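You operate a simulated robot arm through the tools that you are given. There is no shell and no other tool. Be economical: measure what you need, move in short steps, check, and stop when the job is done.

You run a simulated two-armed robot. Do the job below in one go: nothing can be reset, and whatever is moved stays where it is left.

Task
Wipe up the spill on the top of the workbench with the orange towel there and put it back.

The check looks at the end state, three seconds after you hand in, the way a careful person would. Anything else that was tipped, shoved, dropped, spilled or broken makes it a failure. Flat cloth is picked up by pressing the open fingertips on it (5 to 10 N) and closing them slowly along it; thin cloth reads only 2 to 8 mm in the jaws.

Robot
Two 7-joint arms with two-finger parallel grippers on one trunk, on a base that drives. Base frame: it is fixed to the floor where the robot stands at the start and does not move with it; the origin is under the middle of the robot, x ahead of it, y to its left, z up; the surface under the hand at the start is at about z = 860. Lengths are in mm, angles in rad, forces in N, time in s.
The left shoulder is at the start at [73, 173, 1184], the right one opposite. With the tool pointing down near the work surface each hand reaches from about 260 to 700 mm from the robot's upright axis, wherever it stands, measured 20 degrees to its own side. Places, roughly: orange towel [500, -200, 900]. Payload 3.6 kg a hand.
The tool frame of a hand sits at the grasp point between the pads (the TCP): z along the fingers, y along the line on which they close. The tips reach 30 mm beyond it. The gripper opens to 110 mm. The fingers are 20 mm wide and 10 mm thick; the gripper's body (48 by 112 mm) begins 55 mm behind the TCP.
Orientation is told as [roll, pitch, yaw] about the base's x, y, z axes, in that order, counted from this pose: with the fingers straight down and closing along the base's y, the tool's x points along the base's -x, its y along +y and its z along -z.

Tools
- The arms move only by the tool send_rows. It takes "left_deltas", "right_deltas" or both (then of equal length, played together; a hand with none holds still); each is a list of rows, each a list of 7 numbers: the turn, a rotation vector about the tool's x, y, z in units of 120 degrees (1.0 is 120 degrees), then the shift along the tool's x, y, z in units of 400 mm (1.0 is 400 mm), then the gripper command, from -1 (fully open) to 1 (shut), values between in proportion. In form: [[wx, wy, wz, dx, dy, dz, claw], ...]. A call has 1 to 8 rows; each row is the pose to reach, as a shift and turn from the pose commanded when the call began, along the tool's axes at that moment. A call with a number of a shift or a turn outside -1 to 1 is refused whole. Each row takes 0.2 s and may step no farther than 50 mm and 0.15 rad from the row before; otherwise, or with a gripper value out of range, the whole call is refused. A pose out of reach is approached as far as the arm can. The call stops where the force on the tool passes 40 N (or 10 N more than at its start, if that is more) or the arm is blocked; 0.2 s more then pass. The fingers move at their own pace (about 153 mm/s each) and stop on an object; they squeeze with about 26 N. The grip force told is the motor's: it shows also when the fingers shut on nothing. Time passes only in rows, and 0.2 s behind the last, so rows that repeat a pose let the fingers close. The reply holds the time, the measured pose of the TCP, the force on the tool along the base axes, the opening and the grip force, in the units named above and with some noise, with the torque about the TCP (base axes, N m) and any sound that the robot's microphone picked up, and new pictures: "pictures" is both (left out), scene, wrist or none (wrist: the cameras of the hands that moved).
- Cameras (640 x 400 px; columns grow to the right, rows downward): "scene" is now at [149.2, -36.5, 1338.2]; the picture's right is [-0.45, -0.89, 0.00], its down [-0.67, 0.34, -0.66] and it looks along [0.59, -0.30, -0.75] (base axes); focal length 256 px, centre (320, 200). "left" rides on the left gripper at [72, -17, -103] in its tool frame; the picture's right is [0.23, 0.97, 0.00], its down [-0.76, 0.18, -0.62] and it looks along [-0.61, 0.14, 0.78] (tool axes); focal length 222 px, centre (320, 200). "right" rides on the right gripper at [72, 17, -103] in its tool frame; the picture's right is [-0.23, 0.97, 0.00], its down [-0.76, -0.18, -0.62] and it looks along [-0.61, -0.14, 0.78] (tool axes); focal length 222 px, centre (320, 200). There is no depth. A picture from a camera that has moved, and an enlarged one, comes with that camera's place and axes in the base frame and with its lens.
- lift_body(by): slides the trunk up (or, below 0, down) by that many mm; the arms and the scene camera ride with it, the base frame stays. It gives what a move gives, with no picture.
- base_move(legs): drives the robot by 1 to 6 legs, each [ahead, left, turn to the left] in mm, mm and rad, along the robot's own axes; the way and the turn of a leg run together, so that a leg with both is an arc; at most 1500 mm and 3.142 rad a leg. The arms and the cameras ride along, it lands a little off, and it stops where it bumps. It gives what a move gives, and a new picture of the scene camera.
- aim_head(pan, tilt): turns the head with the scene camera to pan (to the left, within 1.501 rad either way) and tilt (down, from -0.506 to 1.204), counted from straight ahead of the robot. It gives what a move gives, and a new picture of the scene camera.
- enlarge(camera, box): a new picture of the part [left, top, right, bottom] of that camera's present view, enlarged. No time passes.
- finish_job(): hands the job in; it is judged then, once.

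Go step by step. Nothing tells you exact positions but the pictures and the camera data: compare them with the known pose of the tool, close in by small moves and look again before you grip or let go. The budget is 120 turns and 260 pictures, counting those below and the enlarged ones. Unless the task says otherwise, let go and move clear before handing in, and close with one line.

The tools are called after "Request:" as name(argument=value, ...) on one line, values as JSON. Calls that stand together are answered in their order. send_rows: Moves the arms, as the interface text tells. Its arguments: {"type":"object","properties":{"left_deltas":{"type":"array","items":{"type":"array","items":{"type":"number"}}},"right_deltas":{"type":"array","items":{"type":"array","items":{"type":"number"}}},"pictures":{"type":"string","enum":["both","scene","wrist","none"]}},"required":[]} The other tools are called the same way: lift_body (by) slides the trunk up or down; base_move (legs) drives the base; aim_head (pan, tilt) turns the head that bears the scene camera; enlarge (camera, box) takes an enlarged picture of a part of a camera's view; finish_job () hands the job in.

At the start:

```text
clock: 0.0
left_ee_pos: [284.4, -24.6, 1138.8]
left_ee_rot: [0.0, 0.0, 0.001]
left_contact_force: [-0.3, -0.3, 0.2]
left_wrist_torque: [0.02, -0.03, 0.03]
left_opening: 110.1
left_grip_force: 0.0
right_ee_pos: [353.1, -447.6, 1100.0]
right_ee_rot: [-0.003, -0.001, 0.002]
right_contact_force: [-0.7, -0.2, 1.2]
right_wrist_torque: [-0.04, 0.01, -0.01]
right_opening: 109.9
right_grip_force: 0.1
trunk travel left (down, up): [-300.0, 463.0]
robot x, y, heading: [2.2, 6.1, 0.003]
head pan, tilt: [-0.471, 0.852]
```

scene: 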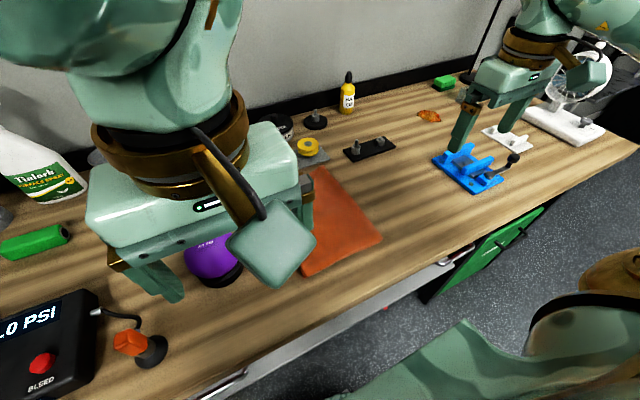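
right: 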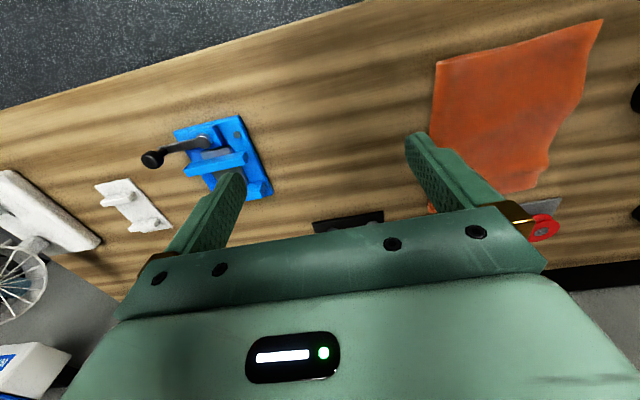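
left: 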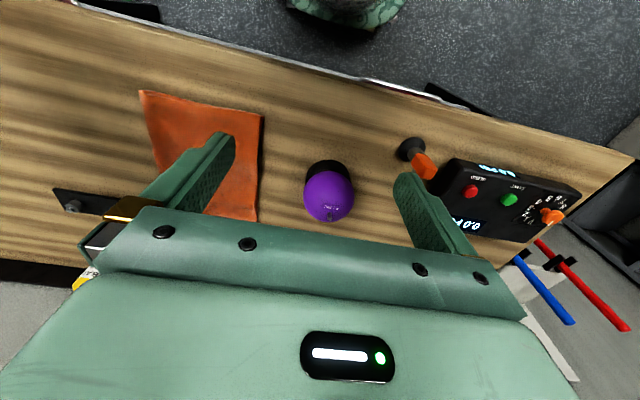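

I see the orange towel on the bench, with an orange-brown blotch farther right near the back that may be the spill. I'll enlarge those areas to make sure.

Request:
enlarge(camera="scene", box=[380, 60, 540, 160])

Request:
enlarge(camera="scene", box=[240, 100, 400, 200])

Request:
enlarge(camera="right", box=[400, 0, 640, 150])

```text
4.00 times, centred on (460, 110) of scene
camera zoom: at [149.2, -36.5, 1338.2], right [-0.45, -0.89, 0.0], down [-0.67, 0.34, -0.66], along [0.59, -0.3, -0.75], focal length 1024 px, centre (-240, 560)
```

zoom: 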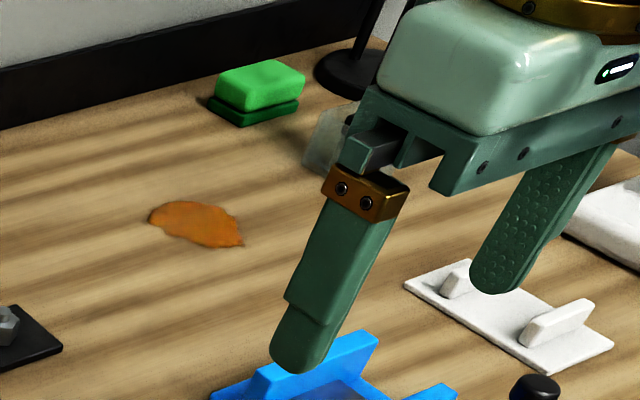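

```text
4.00 times, centred on (320, 150) of scene
camera zoom: at [149.2, -36.5, 1338.2], right [-0.45, -0.89, 0.0], down [-0.67, 0.34, -0.66], along [0.59, -0.3, -0.75], focal length 1024 px, centre (320, 400)
```

zoom: 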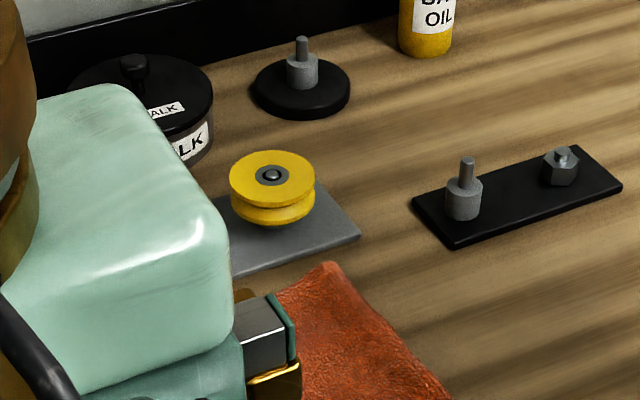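

```text
2.67 times, centred on (520, 75) of right
camera zoom: at [279.5, -430.9, 1203.4], right [0.23, 0.97, 0.0], down [0.76, -0.18, 0.62], along [0.61, -0.14, -0.78], focal length 592 px, centre (-213, 533)
```

zoom: 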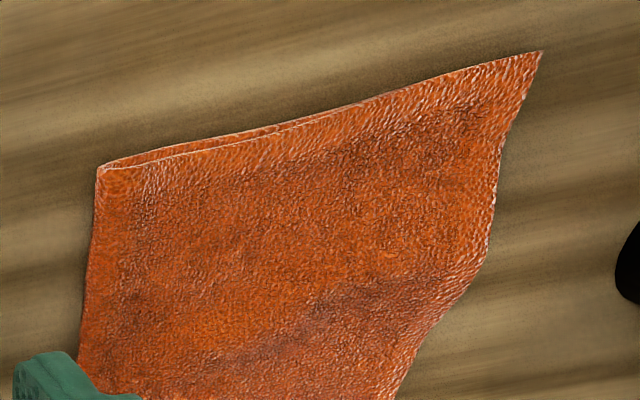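

The amber blotch at about [700, -740] is the spill, and it's out of reach from here. The towel lies at about x 362–635, y -290 to -100. I'll swing the left hand aside and bring the right hand over the towel for a closer look.

Request:
send_rows(left_deltas=[[0, 0, 0, 0, 0.1, 0, -1], [0, 0, 0, 0, 0.2, 0, -1], [0, 0, 0, 0, 0.3, 0, -1], [0, 0, 0, 0, 0.4, 0, -1], [0, 0, 0, 0, 0.45, 0, -1], [0, 0, 0, 0, 0.45, 0, -1], [0, 0, 0, 0, 0.45, 0, -1]], right_deltas=[[0, 0, 0, 0, 0, 0, -1], [0, 0, 0, -0.02, 0.09, 0, -1], [0, 0, 0, -0.05, 0.2, 0, -1], [0, 0, 0, -0.08, 0.3, 0, -1], [0, 0, 0, -0.08, 0.4, 0, -1], [0, 0, 0, -0.08, 0.5, 0, -1], [0, 0, 0, -0.08, 0.6, 0, -1]])

Request:
aim_head(pan=-0.4, tilt=0.85)

```text
clock: 1.6
left_ee_pos: [284.4, 158.6, 1139.3]
left_ee_rot: [0.0, 0.0, 0.0]
left_contact_force: [-0.5, 0.7, 0.4]
left_wrist_torque: [-0.01, -0.03, 0.01]
left_opening: 109.9
left_grip_force: 0.1
right_ee_pos: [385.2, -206.2, 1099.0]
right_ee_rot: [-0.002, 0.002, 0.0]
right_contact_force: [0.0, 0.7, 0.1]
right_wrist_torque: [0.01, 0.01, 0.02]
right_opening: 109.8
right_grip_force: 0.1
trunk travel left (down, up): [-300.0, 463.0]
robot x, y, heading: [-3.3, -0.8, 0.004]
head pan, tilt: [-0.471, 0.852]
camera scene: at [149.5, -34.8, 1338.2], right [-0.45, -0.89, 0.0], down [-0.67, 0.34, -0.66], along [0.59, -0.3, -0.75], focal length 256 px, centre (320, 200)
camera right: at [312.6, -189.0, 1202.4], right [0.23, 0.97, 0.0], down [0.76, -0.18, 0.62], along [0.61, -0.14, -0.78], focal length 222 px, centre (320, 200)
camera left: at [211.2, 140.3, 1242.5], right [-0.23, 0.97, 0.0], down [0.76, 0.18, 0.62], along [0.61, 0.14, -0.78], focal length 222 px, centre (320, 200)
```

scene: 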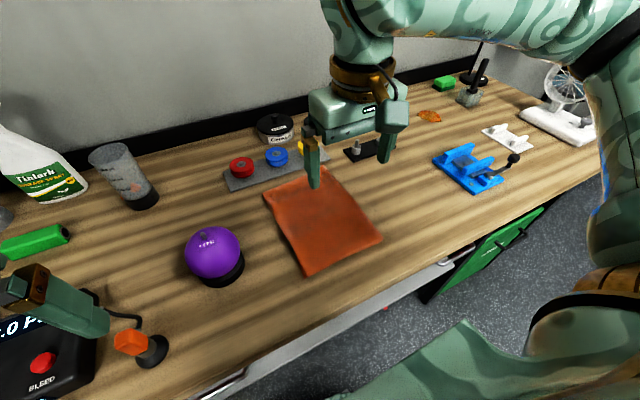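
right: 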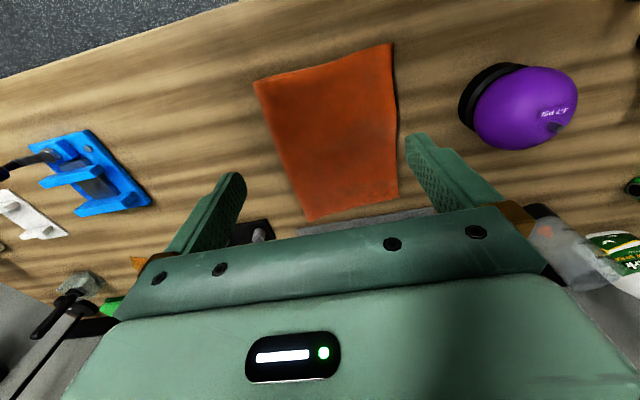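
left: 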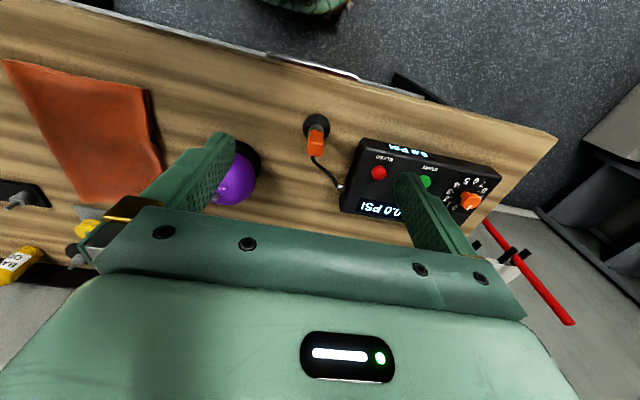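

```text
clock: 2.2
left_ee_pos: [282.6, 155.6, 1140.3]
left_ee_rot: [0.001, 0.0, -0.001]
left_contact_force: [0.5, -0.4, -0.7]
left_wrist_torque: [-0.01, 0.02, -0.02]
left_opening: 110.1
left_grip_force: 0.0
right_ee_pos: [384.8, -208.8, 1100.0]
right_ee_rot: [-0.001, 0.0, 0.001]
right_contact_force: [-0.7, 0.0, 0.7]
right_wrist_torque: [0.0, -0.03, -0.03]
right_opening: 109.8
right_grip_force: 0.0
trunk travel left (down, up): [-300.0, 463.0]
robot x, y, heading: [-0.9, -0.6, 0.005]
head pan, tilt: [-0.4, 0.85]
camera scene: at [151.6, -31.5, 1338.3], right [-0.39, -0.92, 0.0], down [-0.69, 0.29, -0.66], along [0.61, -0.26, -0.75], focal length 256 px, centre (320, 200)
```

scene: 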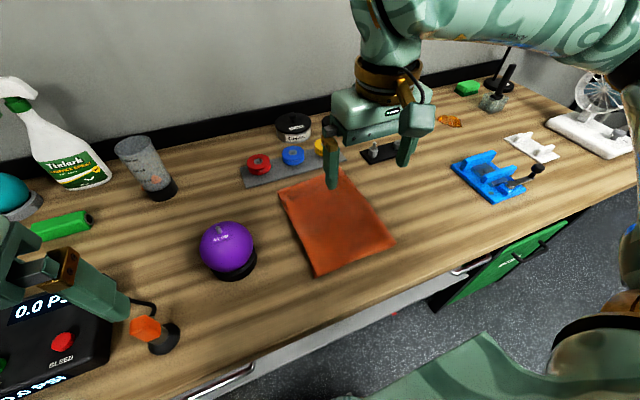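

The towel measures about 265 x 190 mm, centred near [487, -197]. I'll look at its edges for folds before I press.

Request:
enlarge(camera="right", box=[230, 20, 430, 145])

Request:
enlarge(camera="scene", box=[260, 140, 420, 290])

```text
3.20 times, centred on (330, 82) of right
camera zoom: at [312.4, -191.2, 1202.3], right [0.23, 0.97, 0.0], down [0.76, -0.18, 0.62], along [0.61, -0.14, -0.78], focal length 711 px, centre (288, 576)
```

zoom: 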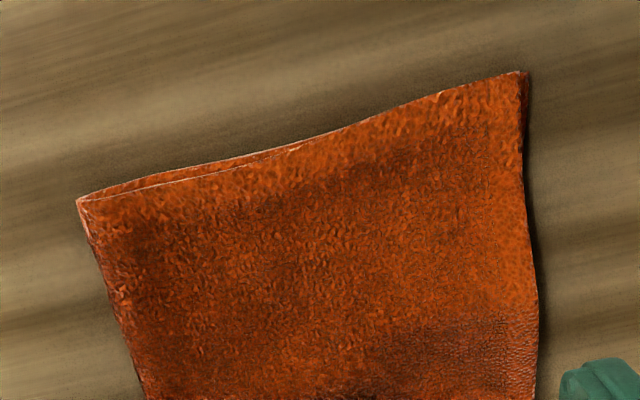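

```text
2.67 times, centred on (340, 215) of scene
camera zoom: at [151.6, -31.5, 1338.3], right [-0.39, -0.92, 0.0], down [-0.69, 0.29, -0.66], along [0.61, -0.26, -0.75], focal length 683 px, centre (267, 160)
```

zoom: 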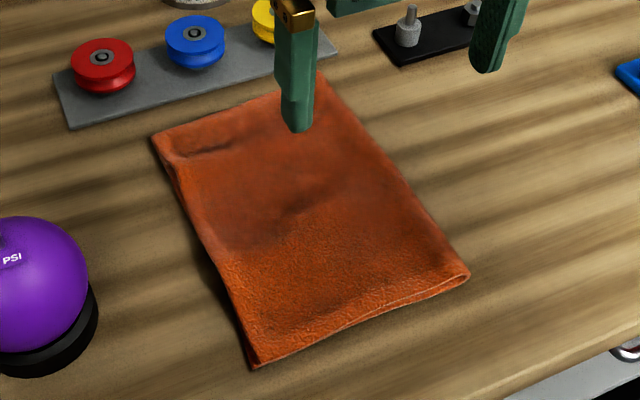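

The towel is folded in two, with the fold along its right side at y≈-292 and the open edges at the other sides. I'll turn the right hand 90° so it closes along x, then pinch at the middle of the fold so both layers come up together.

Request:
send_rows(right_deltas=[[0, 0, -0.07, -0.03, -0.02, 0.03, -1], [0, 0, -0.14, -0.06, -0.04, 0.06, -1], [0, 0, -0.21, -0.1, -0.07, 0.09, -1], [0, 0, -0.28, -0.14, -0.1, 0.12, -1], [0, 0, -0.35, -0.18, -0.13, 0.15, -1], [0, 0, -0.42, -0.21, -0.15, 0.18, -1], [0, 0, -0.49, -0.24, -0.17, 0.21, -1], [0, 0, -0.56, -0.255, -0.1875, 0.25, -1]], pictures="none")

Request:
send_rows(right_deltas=[[0, 0, -0.07, 0, 0, 0, -1], [0, 0, -0.14, 0, 0, 0, -1], [0, 0, -0.19, 0, 0, 0, -1], [0, 0, -0.19, 0, 0, 0, -1]])

```text
clock: 4.0
left_ee_pos: [284.1, 156.6, 1139.2]
left_ee_rot: [-0.001, 0.002, -0.001]
left_contact_force: [0.3, 0.0, -0.1]
left_wrist_torque: [0.01, 0.03, 0.01]
left_opening: 110.2
left_grip_force: 0.0
right_ee_pos: [486.7, -283.2, 999.6]
right_ee_rot: [0.001, 0.003, 1.177]
right_contact_force: [-0.4, -0.6, 0.0]
right_wrist_torque: [0.03, 0.04, -0.02]
right_opening: 110.1
right_grip_force: 0.0
trunk travel left (down, up): [-300.0, 463.0]
robot x, y, heading: [-1.5, 0.4, 0.006]
head pan, tilt: [-0.4, 0.85]
```

```text
clock: 5.0
left_ee_pos: [283.2, 155.5, 1140.0]
left_ee_rot: [0.002, 0.002, -0.001]
left_contact_force: [-0.1, -0.3, -0.4]
left_wrist_torque: [0.02, 0.0, 0.02]
left_opening: 109.9
left_grip_force: 0.1
right_ee_pos: [485.8, -282.6, 1000.0]
right_ee_rot: [0.0, 0.002, 1.573]
right_contact_force: [0.3, 0.9, -0.3]
right_wrist_torque: [0.01, 0.05, 0.0]
right_opening: 109.9
right_grip_force: 0.0
trunk travel left (down, up): [-300.0, 463.0]
robot x, y, heading: [-2.9, -2.0, 0.001]
head pan, tilt: [-0.4, 0.85]
camera scene: at [151.7, -31.2, 1338.3], right [-0.39, -0.92, 0.0], down [-0.69, 0.29, -0.66], along [0.61, -0.26, -0.75], focal length 256 px, centre (320, 200)
camera right: at [469.1, -354.8, 1103.4], right [-0.97, 0.22, 0.0], down [0.18, 0.76, 0.62], along [0.14, 0.61, -0.78], focal length 222 px, centre (320, 200)
```

scene: 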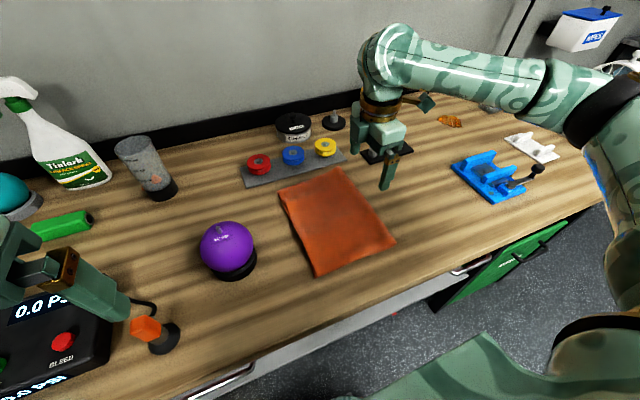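
right: 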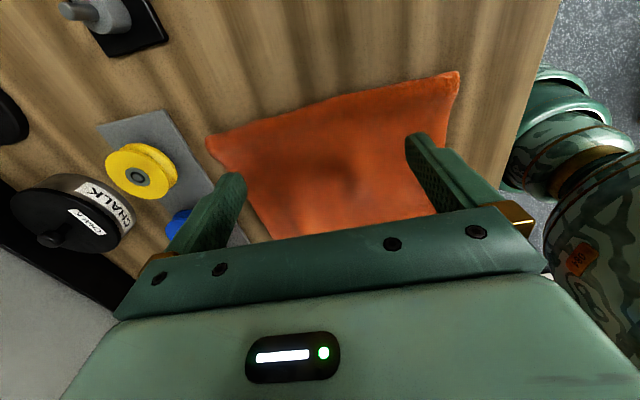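

The fold edge runs at y≈-285. I'll shift 14 mm in over the towel, set the opening to about 80 mm and descend close to the cloth.

Request:
send_rows(right_deltas=[[0, 0, 0, -0.033, 0, 0.04, -0.45], [0, 0, 0, -0.033, 0, 0.1, -0.45], [0, 0, 0, -0.033, 0, 0.16, -0.45], [0, 0, 0, -0.033, 0, 0.2, -0.45], [0, 0, 0, -0.033, 0, 0.22, -0.45], [0, 0, 0, -0.033, 0, 0.235, -0.45], [0, 0, 0, -0.033, 0, 0.235, -0.45]])

```text
clock: 6.7
left_ee_pos: [283.1, 157.1, 1139.5]
left_ee_rot: [0.001, -0.001, 0.001]
left_contact_force: [-0.2, 0.3, 0.6]
left_wrist_torque: [0.01, -0.01, 0.01]
left_opening: 109.9
left_grip_force: 0.0
right_ee_pos: [487.1, -269.1, 905.1]
right_ee_rot: [0.0, 0.002, 1.574]
right_contact_force: [0.7, -0.3, -0.4]
right_wrist_torque: [0.02, 0.01, 0.01]
right_opening: 79.7
right_grip_force: 0.1
trunk travel left (down, up): [-300.0, 463.0]
robot x, y, heading: [1.0, 0.8, 0.003]
head pan, tilt: [-0.4, 0.85]
camera scene: at [151.7, -31.2, 1338.3], right [-0.39, -0.92, 0.0], down [-0.69, 0.29, -0.66], along [0.61, -0.26, -0.75], focal length 256 px, centre (320, 200)
camera right: at [469.5, -341.8, 1008.9], right [-0.97, 0.23, 0.0], down [0.18, 0.76, 0.62], along [0.14, 0.61, -0.78], focal length 222 px, centre (320, 200)
```

scene: 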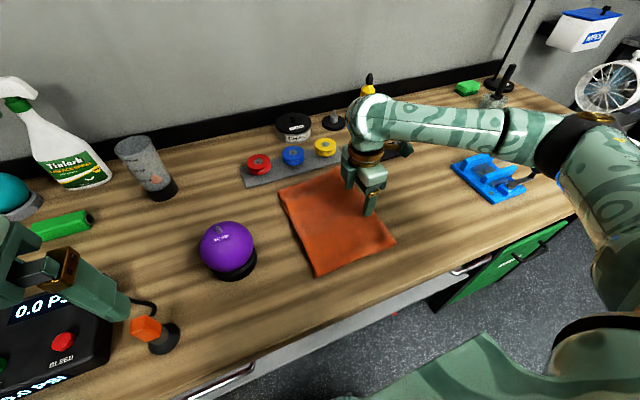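
right: 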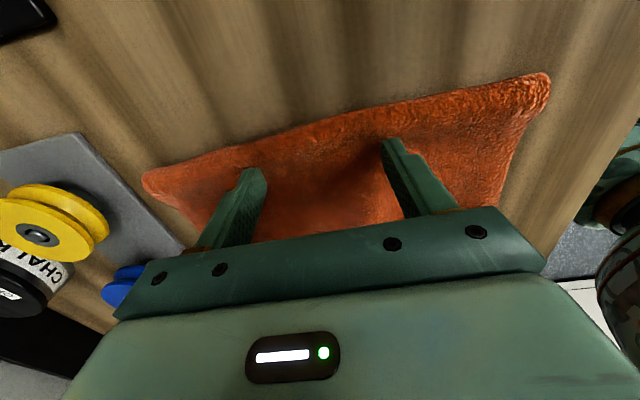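

The fingertips are about 20 mm inside the fold. I'll move 6 mm back toward it and press down gently.

Request:
send_rows(right_deltas=[[0, 0, 0, 0.015, 0, 0.0, -0.45], [0, 0, 0, 0.015, 0, 0.0125, -0.45], [0, 0, 0, 0.015, 0, 0.02, -0.45], [0, 0, 0, 0.015, 0, 0.02, -0.45]], pictures="none")

```text
clock: 7.7
left_ee_pos: [283.8, 156.1, 1139.9]
left_ee_rot: [0.001, 0.001, 0.0]
left_contact_force: [0.6, 0.0, -0.2]
left_wrist_torque: [0.0, 0.0, 0.03]
left_opening: 109.8
left_grip_force: 0.0
right_ee_pos: [486.8, -275.2, 897.9]
right_ee_rot: [0.001, 0.002, 1.573]
right_contact_force: [-0.1, -0.7, 1.5]
right_wrist_torque: [-0.05, 0.03, -0.03]
right_opening: 79.9
right_grip_force: 0.1
trunk travel left (down, up): [-300.0, 463.0]
robot x, y, heading: [-1.1, 6.2, 0.001]
head pan, tilt: [-0.4, 0.85]
```

Request:
send_rows(right_deltas=[[0, 0, 0, 0, 0, 0.005, -0.45], [0, 0, 0, 0, 0, 0.01, -0.45], [0, 0, 0, 0, 0, 0.01, -0.45]], pictures="none")

```text
clock: 8.4
left_ee_pos: [282.9, 155.7, 1139.8]
left_ee_rot: [0.0, 0.001, -0.001]
left_contact_force: [0.7, 1.1, 0.0]
left_wrist_torque: [0.03, 0.03, -0.01]
left_opening: 110.1
left_grip_force: 0.1
right_ee_pos: [485.7, -275.0, 895.5]
right_ee_rot: [-0.003, 0.002, 1.573]
right_contact_force: [0.9, -1.4, 11.1]
right_wrist_torque: [-0.06, 0.02, 0.0]
right_opening: 79.6
right_grip_force: 0.0
trunk travel left (down, up): [-300.0, 463.0]
robot x, y, heading: [1.1, -3.2, -0.0]
head pan, tilt: [-0.4, 0.85]
```

The tips are pressing with about 11 N. I'll ease off a hair and close slowly.

Request:
send_rows(right_deltas=[[0, 0, 0, 0, 0, -0.002, -0.35], [0, 0, 0, 0, 0, -0.002, -0.2], [0, 0, 0, 0, 0, -0.002, -0.05], [0, 0, 0, 0, 0, -0.002, 0.1], [0, 0, 0, 0, 0, -0.002, 0.25], [0, 0, 0, 0, 0, -0.002, 0.4], [0, 0, 0, 0, 0, -0.002, 0.5], [0, 0, 0, 0, 0, -0.002, 0.6]], pictures="wrist")

```text
clock: 10.2
left_ee_pos: [282.6, 156.1, 1140.5]
left_ee_rot: [-0.002, 0.001, 0.0]
left_contact_force: [0.7, -0.6, -0.5]
left_wrist_torque: [0.0, -0.01, 0.0]
left_opening: 110.0
left_grip_force: 0.1
right_ee_pos: [485.5, -274.6, 894.8]
right_ee_rot: [0.0, 0.001, 1.571]
right_contact_force: [0.2, 0.0, 9.4]
right_wrist_torque: [0.02, 0.01, -0.02]
right_opening: 21.1
right_grip_force: 0.1
trunk travel left (down, up): [-300.0, 463.0]
robot x, y, heading: [3.5, 4.8, 0.001]
head pan, tilt: [-0.4, 0.85]
camera right: at [468.2, -347.4, 998.7], right [-0.97, 0.23, 0.0], down [0.18, 0.76, 0.62], along [0.14, 0.61, -0.78], focal length 222 px, centre (320, 200)
```

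right: 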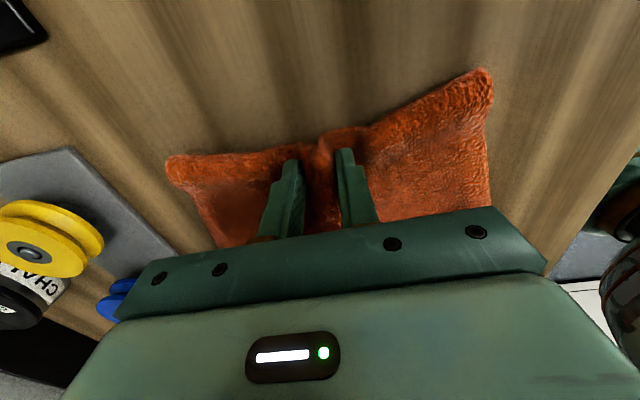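

The cloth has gathered into a ridge, fold edge included. I'll finish closing and lift a little.

Request:
send_rows(right_deltas=[[0, 0, 0, 0, 0, 0, 0.75], [0, 0, 0, 0, 0, 0, 0.9], [0, 0, 0, 0, 0, 0, 1], [0, 0, 0, 0, 0, 0, 1], [0, 0, 0, 0, 0, -0.05, 1], [0, 0, 0, 0, 0, -0.12, 1], [0, 0, 0, 0, 0, -0.2, 1], [0, 0, 0, 0, 0, -0.2, 1]])

```text
clock: 12.1
left_ee_pos: [283.8, 154.5, 1139.6]
left_ee_rot: [0.0, 0.0, 0.001]
left_contact_force: [-0.4, 0.4, -0.4]
left_wrist_torque: [-0.01, 0.0, 0.01]
left_opening: 110.0
left_grip_force: 0.0
right_ee_pos: [486.8, -274.3, 976.9]
right_ee_rot: [0.001, 0.0, 1.572]
right_contact_force: [0.2, -1.4, -0.1]
right_wrist_torque: [-0.02, 0.01, -0.02]
right_opening: 11.1
right_grip_force: 26.6
trunk travel left (down, up): [-300.0, 463.0]
robot x, y, heading: [0.5, 1.6, 0.003]
head pan, tilt: [-0.4, 0.85]
camera scene: at [151.9, -31.3, 1338.3], right [-0.39, -0.92, 0.0], down [-0.69, 0.29, -0.66], along [0.61, -0.26, -0.75], focal length 256 px, centre (320, 200)
camera right: at [469.5, -347.5, 1078.9], right [-0.97, 0.23, 0.0], down [0.18, 0.76, 0.62], along [0.14, 0.61, -0.78], focal length 222 px, centre (320, 200)
```

scene: 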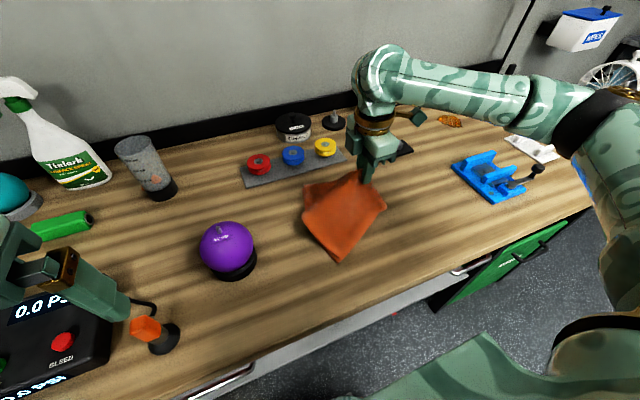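
right: 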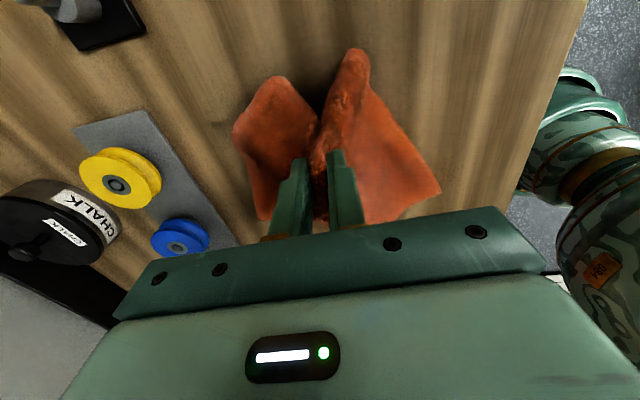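

Both layers are gripped at 11 mm. I'll lift the towel high and point the head down and to the right to check the base clearance and the way.

Request:
send_rows(right_deltas=[[0, 0, 0, 0, 0, -0.09, 1], [0, 0, 0, 0, 0, -0.18, 1], [0, 0, 0, 0, 0, -0.27, 1], [0, 0, 0, 0, 0, -0.36, 1], [0, 0, 0, 0, 0, -0.45, 1], [0, 0, 0, 0, 0, -0.55, 1], [0, 0, 0, 0, 0, -0.55, 1]])

Request:
aim_head(pan=-0.9, tilt=0.7)

Request:
aim_head(pan=0.2, tilt=1.2)

```text
clock: 13.7
left_ee_pos: [283.4, 155.5, 1140.2]
left_ee_rot: [0.0, 0.002, 0.0]
left_contact_force: [-0.2, -1.0, 0.0]
left_wrist_torque: [0.02, 0.01, 0.01]
left_opening: 109.9
left_grip_force: 0.0
right_ee_pos: [487.1, -275.2, 1195.2]
right_ee_rot: [0.002, 0.002, 1.572]
right_contact_force: [-0.4, 0.1, -0.5]
right_wrist_torque: [0.0, -0.02, 0.01]
right_opening: 10.8
right_grip_force: 26.3
trunk travel left (down, up): [-300.0, 463.0]
robot x, y, heading: [-1.2, 0.7, 0.002]
head pan, tilt: [-0.4, 0.85]
camera scene: at [152.2, -31.6, 1338.2], right [-0.39, -0.92, 0.0], down [-0.69, 0.29, -0.66], along [0.61, -0.26, -0.75], focal length 256 px, centre (320, 200)
camera right: at [470.0, -347.3, 1298.7], right [-0.97, 0.23, 0.0], down [0.18, 0.76, 0.62], along [0.14, 0.61, -0.78], focal length 222 px, centre (320, 200)
```

scene: 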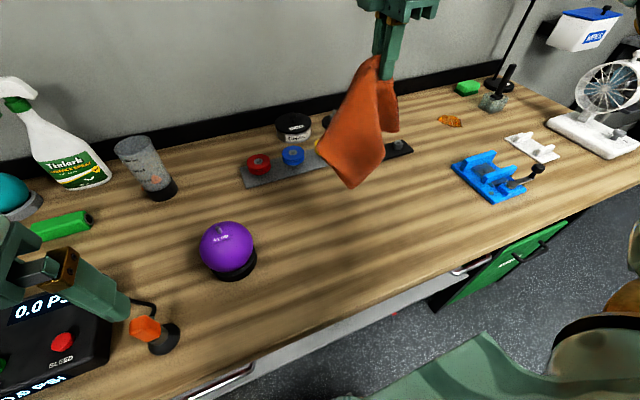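
right: 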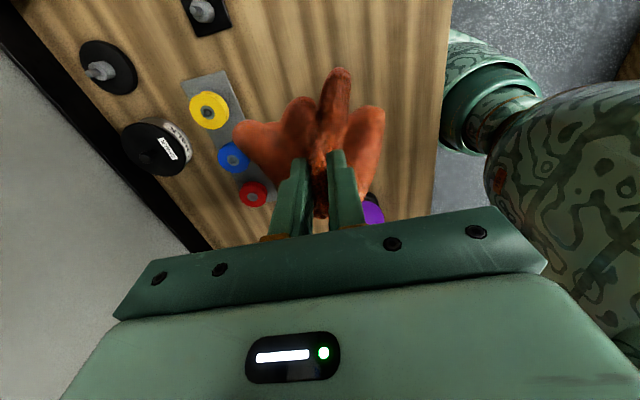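

```text
clock: 14.6
left_ee_pos: [284.1, 155.6, 1139.6]
left_ee_rot: [0.0, -0.001, 0.001]
left_contact_force: [-0.5, -0.1, -1.5]
left_wrist_torque: [-0.04, -0.01, 0.0]
left_opening: 110.0
left_grip_force: 0.1
right_ee_pos: [488.2, -274.9, 1195.8]
right_ee_rot: [0.0, 0.003, 1.573]
right_contact_force: [0.0, -0.2, -0.6]
right_wrist_torque: [-0.01, -0.01, -0.01]
right_opening: 11.3
right_grip_force: 26.5
trunk travel left (down, up): [-300.0, 463.0]
robot x, y, heading: [1.5, -2.0, 0.005]
head pan, tilt: [-0.901, 0.7]
camera scene: at [132.6, -67.3, 1350.6], right [-0.78, -0.62, 0.0], down [-0.4, 0.5, -0.76], along [0.48, -0.6, -0.64], focal length 256 px, centre (320, 200)
```

scene: 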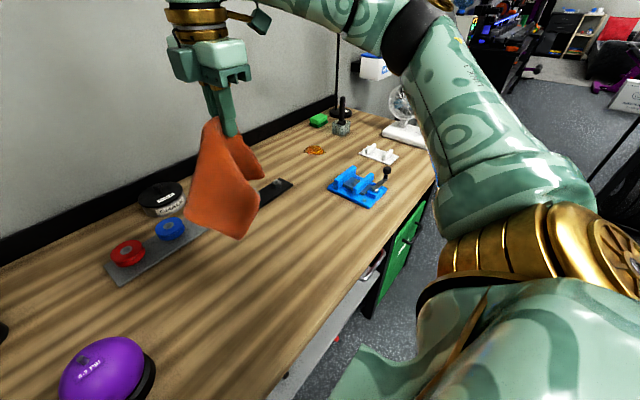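

```text
clock: 15.9
left_ee_pos: [284.1, 156.3, 1139.0]
left_ee_rot: [-0.002, 0.001, 0.0]
left_contact_force: [0.0, 0.4, 0.2]
left_wrist_torque: [0.01, 0.0, 0.04]
left_opening: 109.9
left_grip_force: 0.1
right_ee_pos: [486.3, -273.8, 1196.4]
right_ee_rot: [0.001, 0.001, 1.573]
right_contact_force: [-0.8, 0.5, -0.7]
right_wrist_torque: [-0.01, 0.01, -0.01]
right_opening: 11.1
right_grip_force: 25.4
trunk travel left (down, up): [-300.0, 463.0]
robot x, y, heading: [-4.1, 1.0, -0.002]
head pan, tilt: [0.201, 1.201]
camera scene: at [134.5, 10.3, 1314.6], right [0.2, -0.98, 0.0], down [-0.91, -0.19, -0.36], along [0.35, 0.07, -0.93], focal length 256 px, centre (320, 200)
```

scene: 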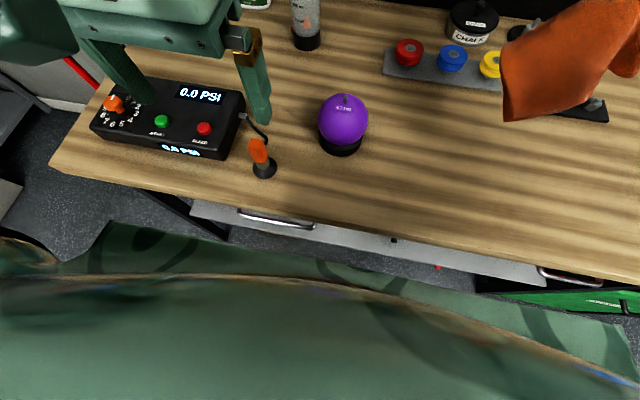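

The way along the bench looks clear, and there is only a small gap between my base and the cabinet front. I'll drive right first. Then I'll turn left so the right shoulder comes closer to the spill without driving into the bench.

Request:
base_move(legs=[[0, -600, 0]])

Request:
aim_head(pan=-0.15, tilt=0.85)

```text
clock: 19.3
left_ee_pos: [283.3, -440.3, 1139.3]
left_ee_rot: [0.001, 0.0, 0.0]
left_contact_force: [0.3, -0.1, -0.1]
left_wrist_torque: [-0.01, -0.03, -0.02]
left_opening: 109.8
left_grip_force: 0.0
right_ee_pos: [487.4, -870.6, 1195.2]
right_ee_rot: [-0.001, 0.003, 1.571]
right_contact_force: [0.4, 0.1, 0.1]
right_wrist_torque: [0.04, -0.01, -0.04]
right_opening: 11.3
right_grip_force: 26.2
trunk travel left (down, up): [-300.0, 463.0]
robot x, y, heading: [-1.4, -591.2, -0.0]
head pan, tilt: [0.201, 1.201]
camera scene: at [134.5, -586.5, 1314.6], right [0.2, -0.98, 0.0], down [-0.91, -0.19, -0.36], along [0.35, 0.07, -0.93], focal length 256 px, centre (320, 200)
```

scene: 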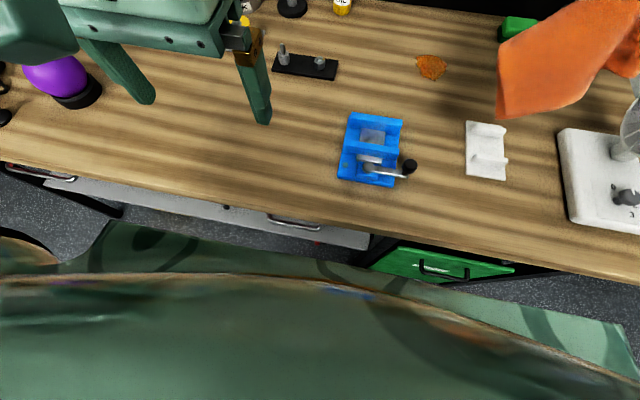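

```text
clock: 20.1
left_ee_pos: [284.7, -439.9, 1139.2]
left_ee_rot: [-0.001, 0.0, 0.0]
left_contact_force: [-0.1, -0.5, 0.2]
left_wrist_torque: [0.01, 0.04, 0.0]
left_opening: 110.4
left_grip_force: 0.1
right_ee_pos: [487.8, -869.9, 1196.1]
right_ee_rot: [-0.002, 0.002, 1.573]
right_contact_force: [-0.5, -0.7, -0.6]
right_wrist_torque: [-0.03, -0.03, -0.01]
right_opening: 11.0
right_grip_force: 25.5
trunk travel left (down, up): [-300.0, 463.0]
robot x, y, heading: [-1.6, -598.3, 0.004]
head pan, tilt: [-0.15, 0.85]
camera scene: at [157.0, -608.6, 1338.3], right [-0.15, -0.99, 0.0], down [-0.74, 0.11, -0.66], along [0.65, -0.1, -0.75], focal length 256 px, centre (320, 200)
```

scene: 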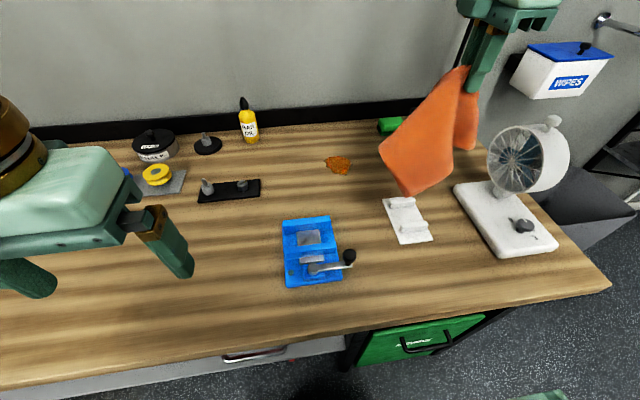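

The spill is confirmed at about [693, -742], roughly 75 mm across, with clear bench around it. I'll turn left 0.5 rad to bring the right shoulder forward.

Request:
base_move(legs=[[0, 0, 0.5]])

Request:
aim_head(pan=-0.65, tilt=0.8)

```text
clock: 21.9
left_ee_pos: [175.0, -323.5, 1140.2]
left_ee_rot: [-0.001, 0.0, 0.497]
left_contact_force: [0.0, 0.0, -0.7]
left_wrist_torque: [0.01, 0.03, -0.03]
left_opening: 110.2
left_grip_force: 0.1
right_ee_pos: [558.3, -605.9, 1196.4]
right_ee_rot: [0.0, 0.002, 2.069]
right_contact_force: [0.0, 1.2, -0.3]
right_wrist_torque: [-0.06, 0.04, -0.17]
right_opening: 10.5
right_grip_force: 26.2
trunk travel left (down, up): [-300.0, 463.0]
robot x, y, heading: [1.8, -594.3, 0.5]
head pan, tilt: [-0.15, 0.85]
camera scene: at [143.6, -532.4, 1338.3], right [0.34, -0.94, 0.0], down [-0.71, -0.26, -0.66], along [0.62, 0.22, -0.75], focal length 256 px, centre (320, 200)
```

scene: 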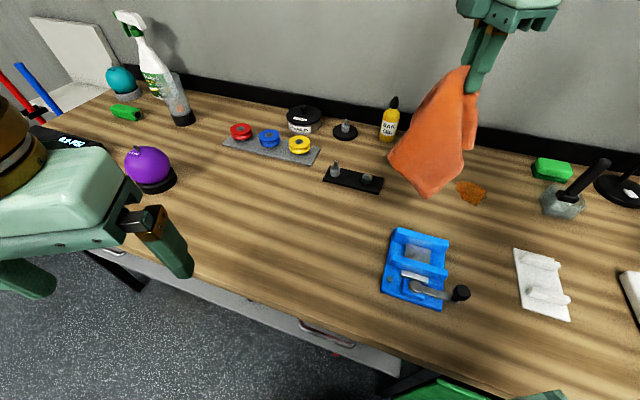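

```text
clock: 22.9
left_ee_pos: [174.5, -322.6, 1140.1]
left_ee_rot: [0.001, 0.001, 0.497]
left_contact_force: [0.0, 0.6, -0.6]
left_wrist_torque: [0.02, -0.03, 0.01]
left_opening: 109.8
left_grip_force: 0.0
right_ee_pos: [558.8, -606.3, 1196.3]
right_ee_rot: [0.0, 0.002, 2.071]
right_contact_force: [-0.8, -0.1, -1.2]
right_wrist_torque: [-0.02, 0.0, -0.17]
right_opening: 10.2
right_grip_force: 25.8
trunk travel left (down, up): [-300.0, 463.0]
robot x, y, heading: [-1.2, -597.9, 0.5]
head pan, tilt: [-0.649, 0.799]
camera scene: at [150.0, -571.4, 1342.3], right [-0.15, -0.99, 0.0], down [-0.71, 0.11, -0.7], along [0.69, -0.11, -0.72], focal length 256 px, centre (320, 200)
```

scene: 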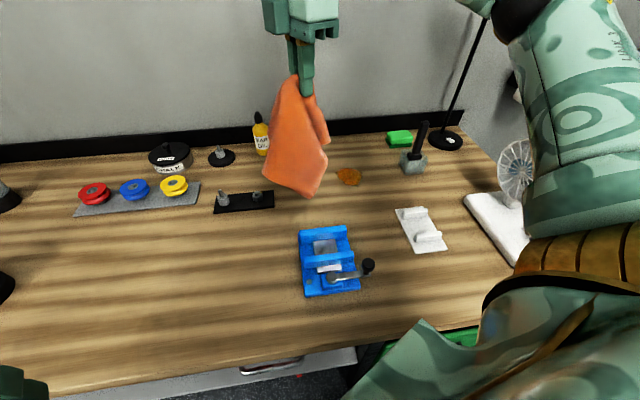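

The base turned without bumping anything, and the spill should now be within reach. I'll bring the towel over the spill, hanging just above the bench, and turn the hand back to closing along x.

Request:
send_rows(right_deltas=[[0, 0, 0.06, 0.08, -0.04, 0, 1], [0, 0, 0.12, 0.16, -0.08, 0, 1], [0, 0, 0.18, 0.24, -0.12, 0.03, 1], [0, 0, 0.237, 0.31, -0.16, 0.1, 1], [0, 0, 0.237, 0.367, -0.182, 0.17, 1], [0, 0, 0.237, 0.367, -0.182, 0.22, 1], [0, 0, 0.237, 0.367, -0.182, 0.22, 1]])

```text
clock: 24.4
left_ee_pos: [174.3, -324.0, 1139.8]
left_ee_rot: [0.0, 0.0, 0.496]
left_contact_force: [-0.2, 1.5, 0.5]
left_wrist_torque: [-0.01, 0.02, -0.01]
left_opening: 110.1
left_grip_force: 0.1
right_ee_pos: [692.1, -699.0, 1106.0]
right_ee_rot: [0.0, 0.004, 1.574]
right_contact_force: [0.1, -0.1, 0.4]
right_wrist_torque: [0.01, 0.0, 0.16]
right_opening: 10.2
right_grip_force: 25.9
trunk travel left (down, up): [-300.0, 463.0]
robot x, y, heading: [-1.5, -594.9, 0.496]
head pan, tilt: [-0.649, 0.799]
camera scene: at [149.9, -571.6, 1342.4], right [-0.15, -0.99, 0.0], down [-0.71, 0.11, -0.7], along [0.69, -0.11, -0.72], focal length 256 px, centre (320, 200)
camera right: at [675.1, -772.5, 1209.9], right [-0.97, 0.23, 0.0], down [0.18, 0.76, 0.62], along [0.14, 0.61, -0.78], focal length 222 px, centre (320, 200)
```

scene: 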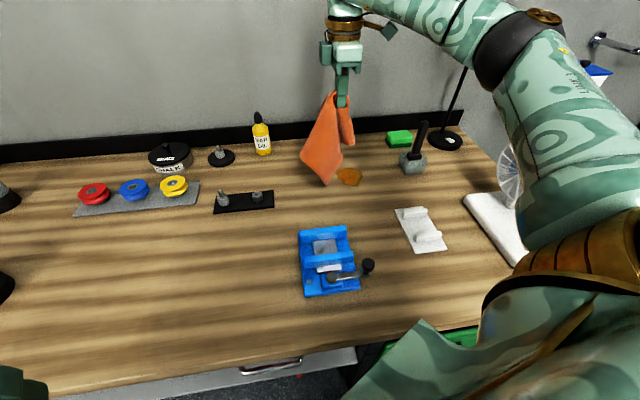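
right: 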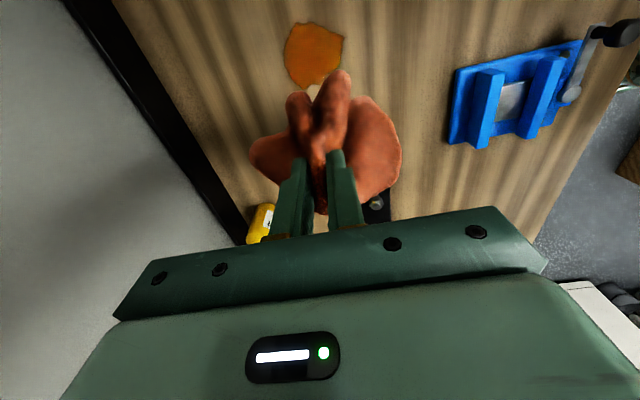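

The spill spans x≈650–730 and y≈-774 to -699. I'll lower the towel onto it while moving slightly toward -y so it trails.

Request:
send_rows(right_deltas=[[0, 0, 0, 0.02, 0, 0.08, 1], [0, 0, 0, 0.04, 0, 0.16, 1], [0, 0, 0, 0.06, 0, 0.24, 1], [0, 0, 0, 0.08, 0, 0.32, 1], [0, 0, 0, 0.09, 0, 0.4, 1], [0, 0, 0, 0.1, 0, 0.46, 1], [0, 0, 0, 0.1, 0, 0.48, 1], [0, 0, 0, 0.1, 0, 0.48, 1]])

```text
clock: 26.2
left_ee_pos: [174.5, -323.2, 1138.9]
left_ee_rot: [-0.001, -0.001, 0.499]
left_contact_force: [-0.5, -0.6, 0.3]
left_wrist_torque: [-0.02, 0.03, -0.01]
left_opening: 109.8
left_grip_force: 0.1
right_ee_pos: [692.6, -739.0, 916.6]
right_ee_rot: [-0.002, 0.001, 1.573]
right_contact_force: [0.3, 1.1, 4.2]
right_wrist_torque: [0.0, 0.01, 0.14]
right_opening: 10.1
right_grip_force: 25.5
trunk travel left (down, up): [-300.0, 463.0]
robot x, y, heading: [1.4, -597.8, 0.495]
head pan, tilt: [-0.649, 0.799]
camera scene: at [149.5, -571.5, 1342.5], right [-0.15, -0.99, 0.0], down [-0.71, 0.11, -0.7], along [0.69, -0.11, -0.72], focal length 256 px, centre (320, 200)
camera right: at [675.3, -812.3, 1019.1], right [-0.97, 0.23, 0.0], down [0.18, 0.76, 0.62], along [0.14, 0.61, -0.78], focal length 222 px, centre (320, 200)
```

scene: 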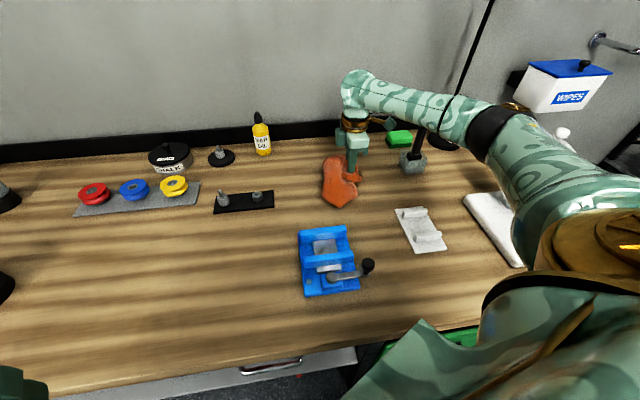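
right: 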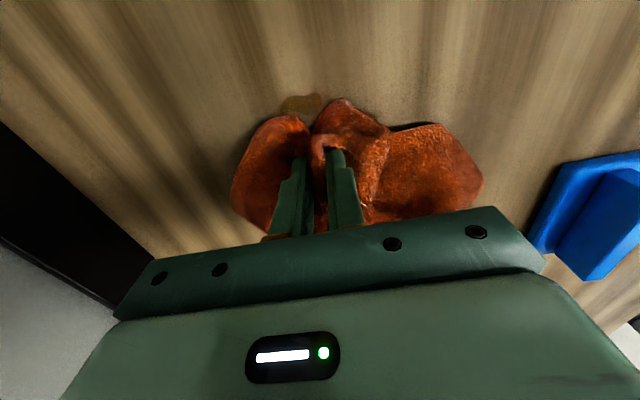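

The towel already touches the spill, and what still shows is paler. I'll press a little more and rub back and forth over the area.

Request:
send_rows(right_deltas=[[0, 0, 0, 0, 0, 0.012, 1], [0, 0, 0, 0.06, 0, 0.012, 1], [0, 0, 0, 0.13, 0, 0.012, 1], [0, 0, 0, 0.06, 0.05, 0.012, 1], [0, 0, 0, -0.04, 0.08, 0.012, 1], [0, 0, 0, 0.05, 0.08, 0.012, 1], [0, 0, 0, 0.13, 0.06, 0.012, 1], [0, 0, 0, 0.13, 0.0, 0.012, 1]])

```text
clock: 28.1
left_ee_pos: [174.4, -323.7, 1138.3]
left_ee_rot: [-0.001, 0.003, 0.497]
left_contact_force: [0.3, 0.0, -0.9]
left_wrist_torque: [-0.02, 0.02, -0.01]
left_opening: 110.1
left_grip_force: 0.0
right_ee_pos: [694.1, -792.6, 910.9]
right_ee_rot: [0.001, 0.001, 1.574]
right_contact_force: [-0.4, -0.1, 0.7]
right_wrist_torque: [0.01, 0.05, 0.13]
right_opening: 9.9
right_grip_force: 26.0
trunk travel left (down, up): [-300.0, 463.0]
robot x, y, heading: [3.1, -598.4, 0.497]
head pan, tilt: [-0.649, 0.799]
camera scene: at [150.6, -571.1, 1342.2], right [-0.15, -0.99, 0.0], down [-0.71, 0.11, -0.7], along [0.69, -0.11, -0.72], focal length 256 px, centre (320, 200)
camera right: at [676.7, -864.6, 1014.2], right [-0.97, 0.22, 0.0], down [0.18, 0.76, 0.62], along [0.14, 0.61, -0.78], focal length 222 px, centre (320, 200)
```

scene: 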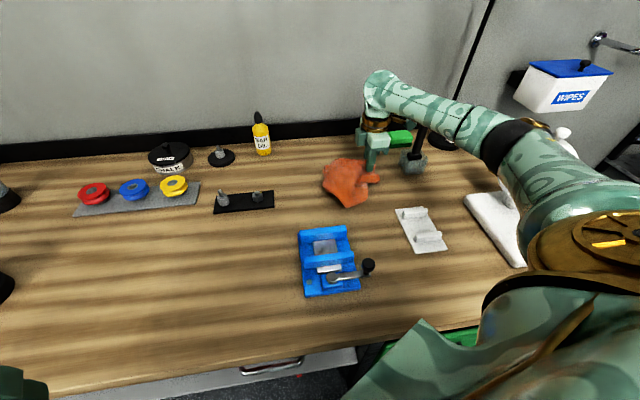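
right: 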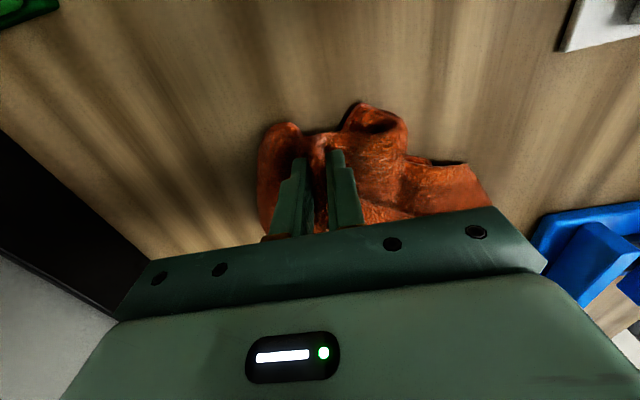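

The pressure has dropped, so I'll press lower and rub over the whole spill area, including its +x side.

Request:
send_rows(right_deltas=[[0, 0, 0, 0, -0.05, 0.02, 1], [0, 0, 0, -0.1, -0.08, 0.025, 1], [0, 0, 0, -0.2, -0.08, 0.025, 1], [0, 0, 0, -0.24, 0, 0.025, 1], [0, 0, 0, -0.14, 0, 0.025, 1], [0, 0, 0, -0.04, 0.04, 0.025, 1], [0, 0, 0, -0.14, 0.08, 0.025, 1], [0, 0, 0, -0.24, 0.08, 0.025, 1]], pictures="none")

```text
clock: 29.9
left_ee_pos: [172.9, -324.4, 1139.6]
left_ee_rot: [-0.002, -0.003, 0.497]
left_contact_force: [-0.5, -0.3, 0.9]
left_wrist_torque: [-0.02, 0.01, -0.05]
left_opening: 110.0
left_grip_force: 0.1
right_ee_pos: [660.8, -695.7, 902.5]
right_ee_rot: [-0.001, 0.002, 1.571]
right_contact_force: [1.7, -5.0, 20.2]
right_wrist_torque: [-0.15, -0.11, 0.08]
right_opening: 10.5
right_grip_force: 26.2
trunk travel left (down, up): [-300.0, 463.0]
robot x, y, heading: [-0.5, -597.6, 0.493]
head pan, tilt: [-0.649, 0.799]
```

Now pressing at 20 N, which is plenty. I'll ease off slightly, do one more pass, then lift and look.

Request:
send_rows(right_deltas=[[0, 0, 0, 0.1, 0, -0.007, 1], [0, 0, 0, 0.2, 0, -0.007, 1], [0, 0, 0, 0.2, -0.1, -0.007, 1], [0, 0, 0, 0.1, -0.1, -0.007, 1], [0, 0, 0, 0, -0.1, -0.007, 1], [0, 0, 0, 0, -0.18, -0.007, 1], [0, 0, 0, 0.1, -0.18, -0.007, 1], [0, 0, 0, 0.2, -0.18, -0.007, 1]], pictures="none")

Request:
send_rows(right_deltas=[[0, 0, 0, 0, 0, -0.12, 1], [0, 0, 0, 0, 0, -0.24, 1], [0, 0, 0, 0, 0, -0.36, 1], [0, 0, 0, 0, 0, -0.48, 1], [0, 0, 0, 0, 0.0, -0.6, 1], [0, 0, 0, 0, 0, -0.7, 1], [0, 0, 0, 0, 0, -0.7, 1]])

```text
clock: 31.6
left_ee_pos: [173.6, -323.5, 1139.6]
left_ee_rot: [0.0, 0.002, 0.497]
left_contact_force: [0.4, 0.7, -0.4]
left_wrist_torque: [0.02, 0.01, 0.03]
left_opening: 110.1
left_grip_force: 0.1
right_ee_pos: [732.8, -776.8, 904.7]
right_ee_rot: [-0.001, 0.0, 1.574]
right_contact_force: [-1.8, 1.6, 6.1]
right_wrist_torque: [0.11, 0.02, 0.1]
right_opening: 10.1
right_grip_force: 26.3
trunk travel left (down, up): [-300.0, 463.0]
robot x, y, heading: [1.4, -597.9, 0.498]
head pan, tilt: [-0.649, 0.799]
```

```text
clock: 33.2
left_ee_pos: [175.2, -324.2, 1138.6]
left_ee_rot: [0.0, 0.002, 0.498]
left_contact_force: [-0.4, 0.5, -0.2]
left_wrist_torque: [-0.02, -0.02, -0.03]
left_opening: 109.9
left_grip_force: 0.1
right_ee_pos: [732.3, -776.4, 1182.4]
right_ee_rot: [0.001, 0.004, 1.572]
right_contact_force: [0.3, -0.2, -1.0]
right_wrist_torque: [0.0, 0.0, 0.12]
right_opening: 10.1
right_grip_force: 25.9
trunk travel left (down, up): [-300.0, 463.0]
robot x, y, heading: [3.6, -597.4, 0.497]
head pan, tilt: [-0.649, 0.799]
camera scene: at [150.6, -572.0, 1342.2], right [-0.15, -0.99, 0.0], down [-0.71, 0.11, -0.7], along [0.69, -0.11, -0.72], focal length 256 px, centre (320, 200)
camera right: at [715.7, -848.9, 1286.0], right [-0.97, 0.23, 0.0], down [0.18, 0.76, 0.62], along [0.14, 0.61, -0.78], focal length 222 px, centre (320, 200)
```

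scene: 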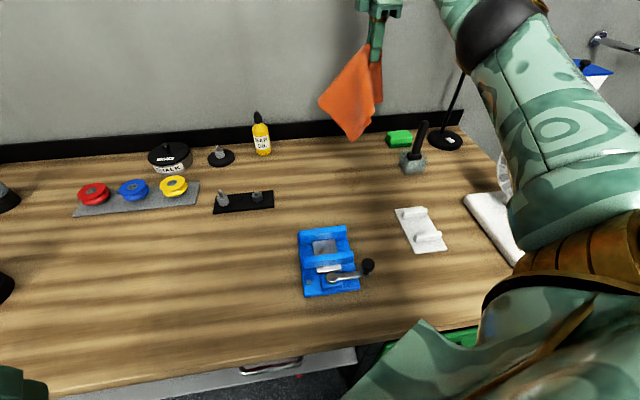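
right: 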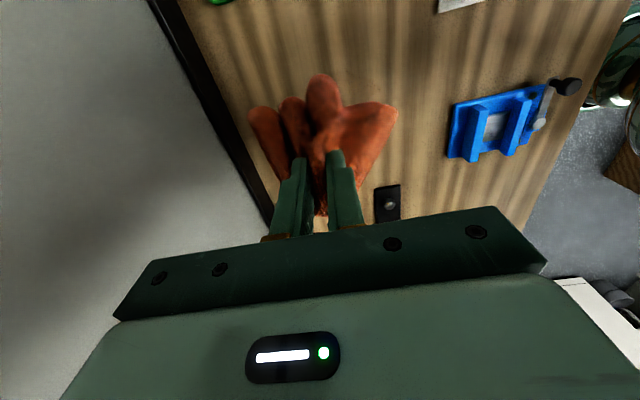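

The spill looks gone. I'll enlarge the spot to be sure.

Request:
enlarge(camera="scene", box=[290, 130, 410, 205])

Request:
enlarge(camera="right", box=[200, 0, 460, 160])

```text
5.33 times, centred on (350, 168) of scene
camera zoom: at [150.6, -572.0, 1342.2], right [-0.15, -0.99, 0.0], down [-0.71, 0.11, -0.7], along [0.69, -0.11, -0.72], focal length 1366 px, centre (160, 373)
```

zoom: 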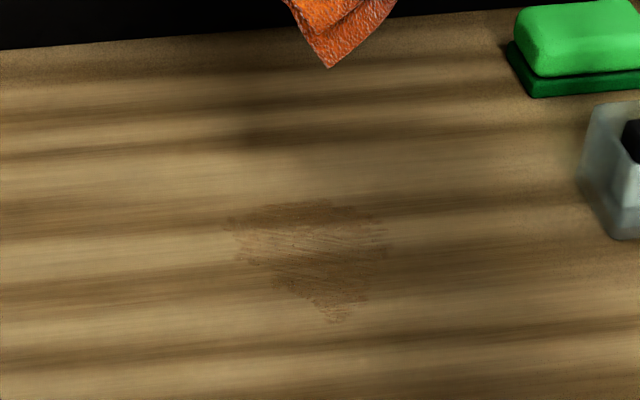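

```text
2.46 times, centred on (330, 80) of right
camera zoom: at [715.7, -848.9, 1286.0], right [-0.97, 0.23, 0.0], down [0.18, 0.76, 0.62], along [0.14, 0.61, -0.78], focal length 547 px, centre (295, 495)
```

zoom: 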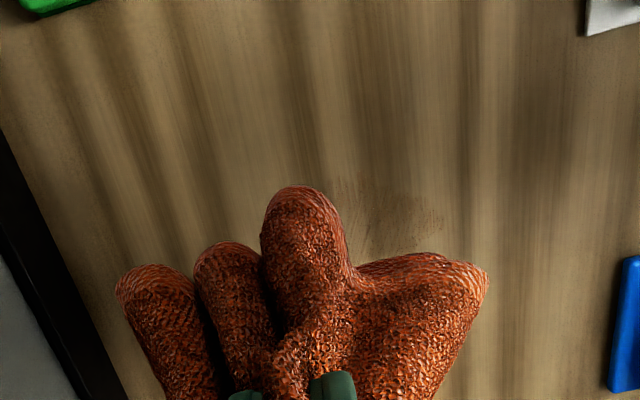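

A faint film remains over the same area, x≈650–730. I'll go back down for more rubbing with firm pressure.

Request:
send_rows(right_deltas=[[0, 0, 0, -0.08, 0.05, 0.08, 1], [0, 0, 0, -0.15, 0.1, 0.18, 1], [0, 0, 0, -0.14, 0.1, 0.28, 1], [0, 0, 0, -0.13, 0.1, 0.38, 1], [0, 0, 0, -0.12, 0.1, 0.48, 1], [0, 0, 0, -0.11, 0.1, 0.58, 1], [0, 0, 0, -0.1, 0.1, 0.66, 1], [0, 0, 0, -0.1, 0.1, 0.69, 1]], pictures="wrist")

```text
refused: row 2 steps farther than a row can; nothing moved
```

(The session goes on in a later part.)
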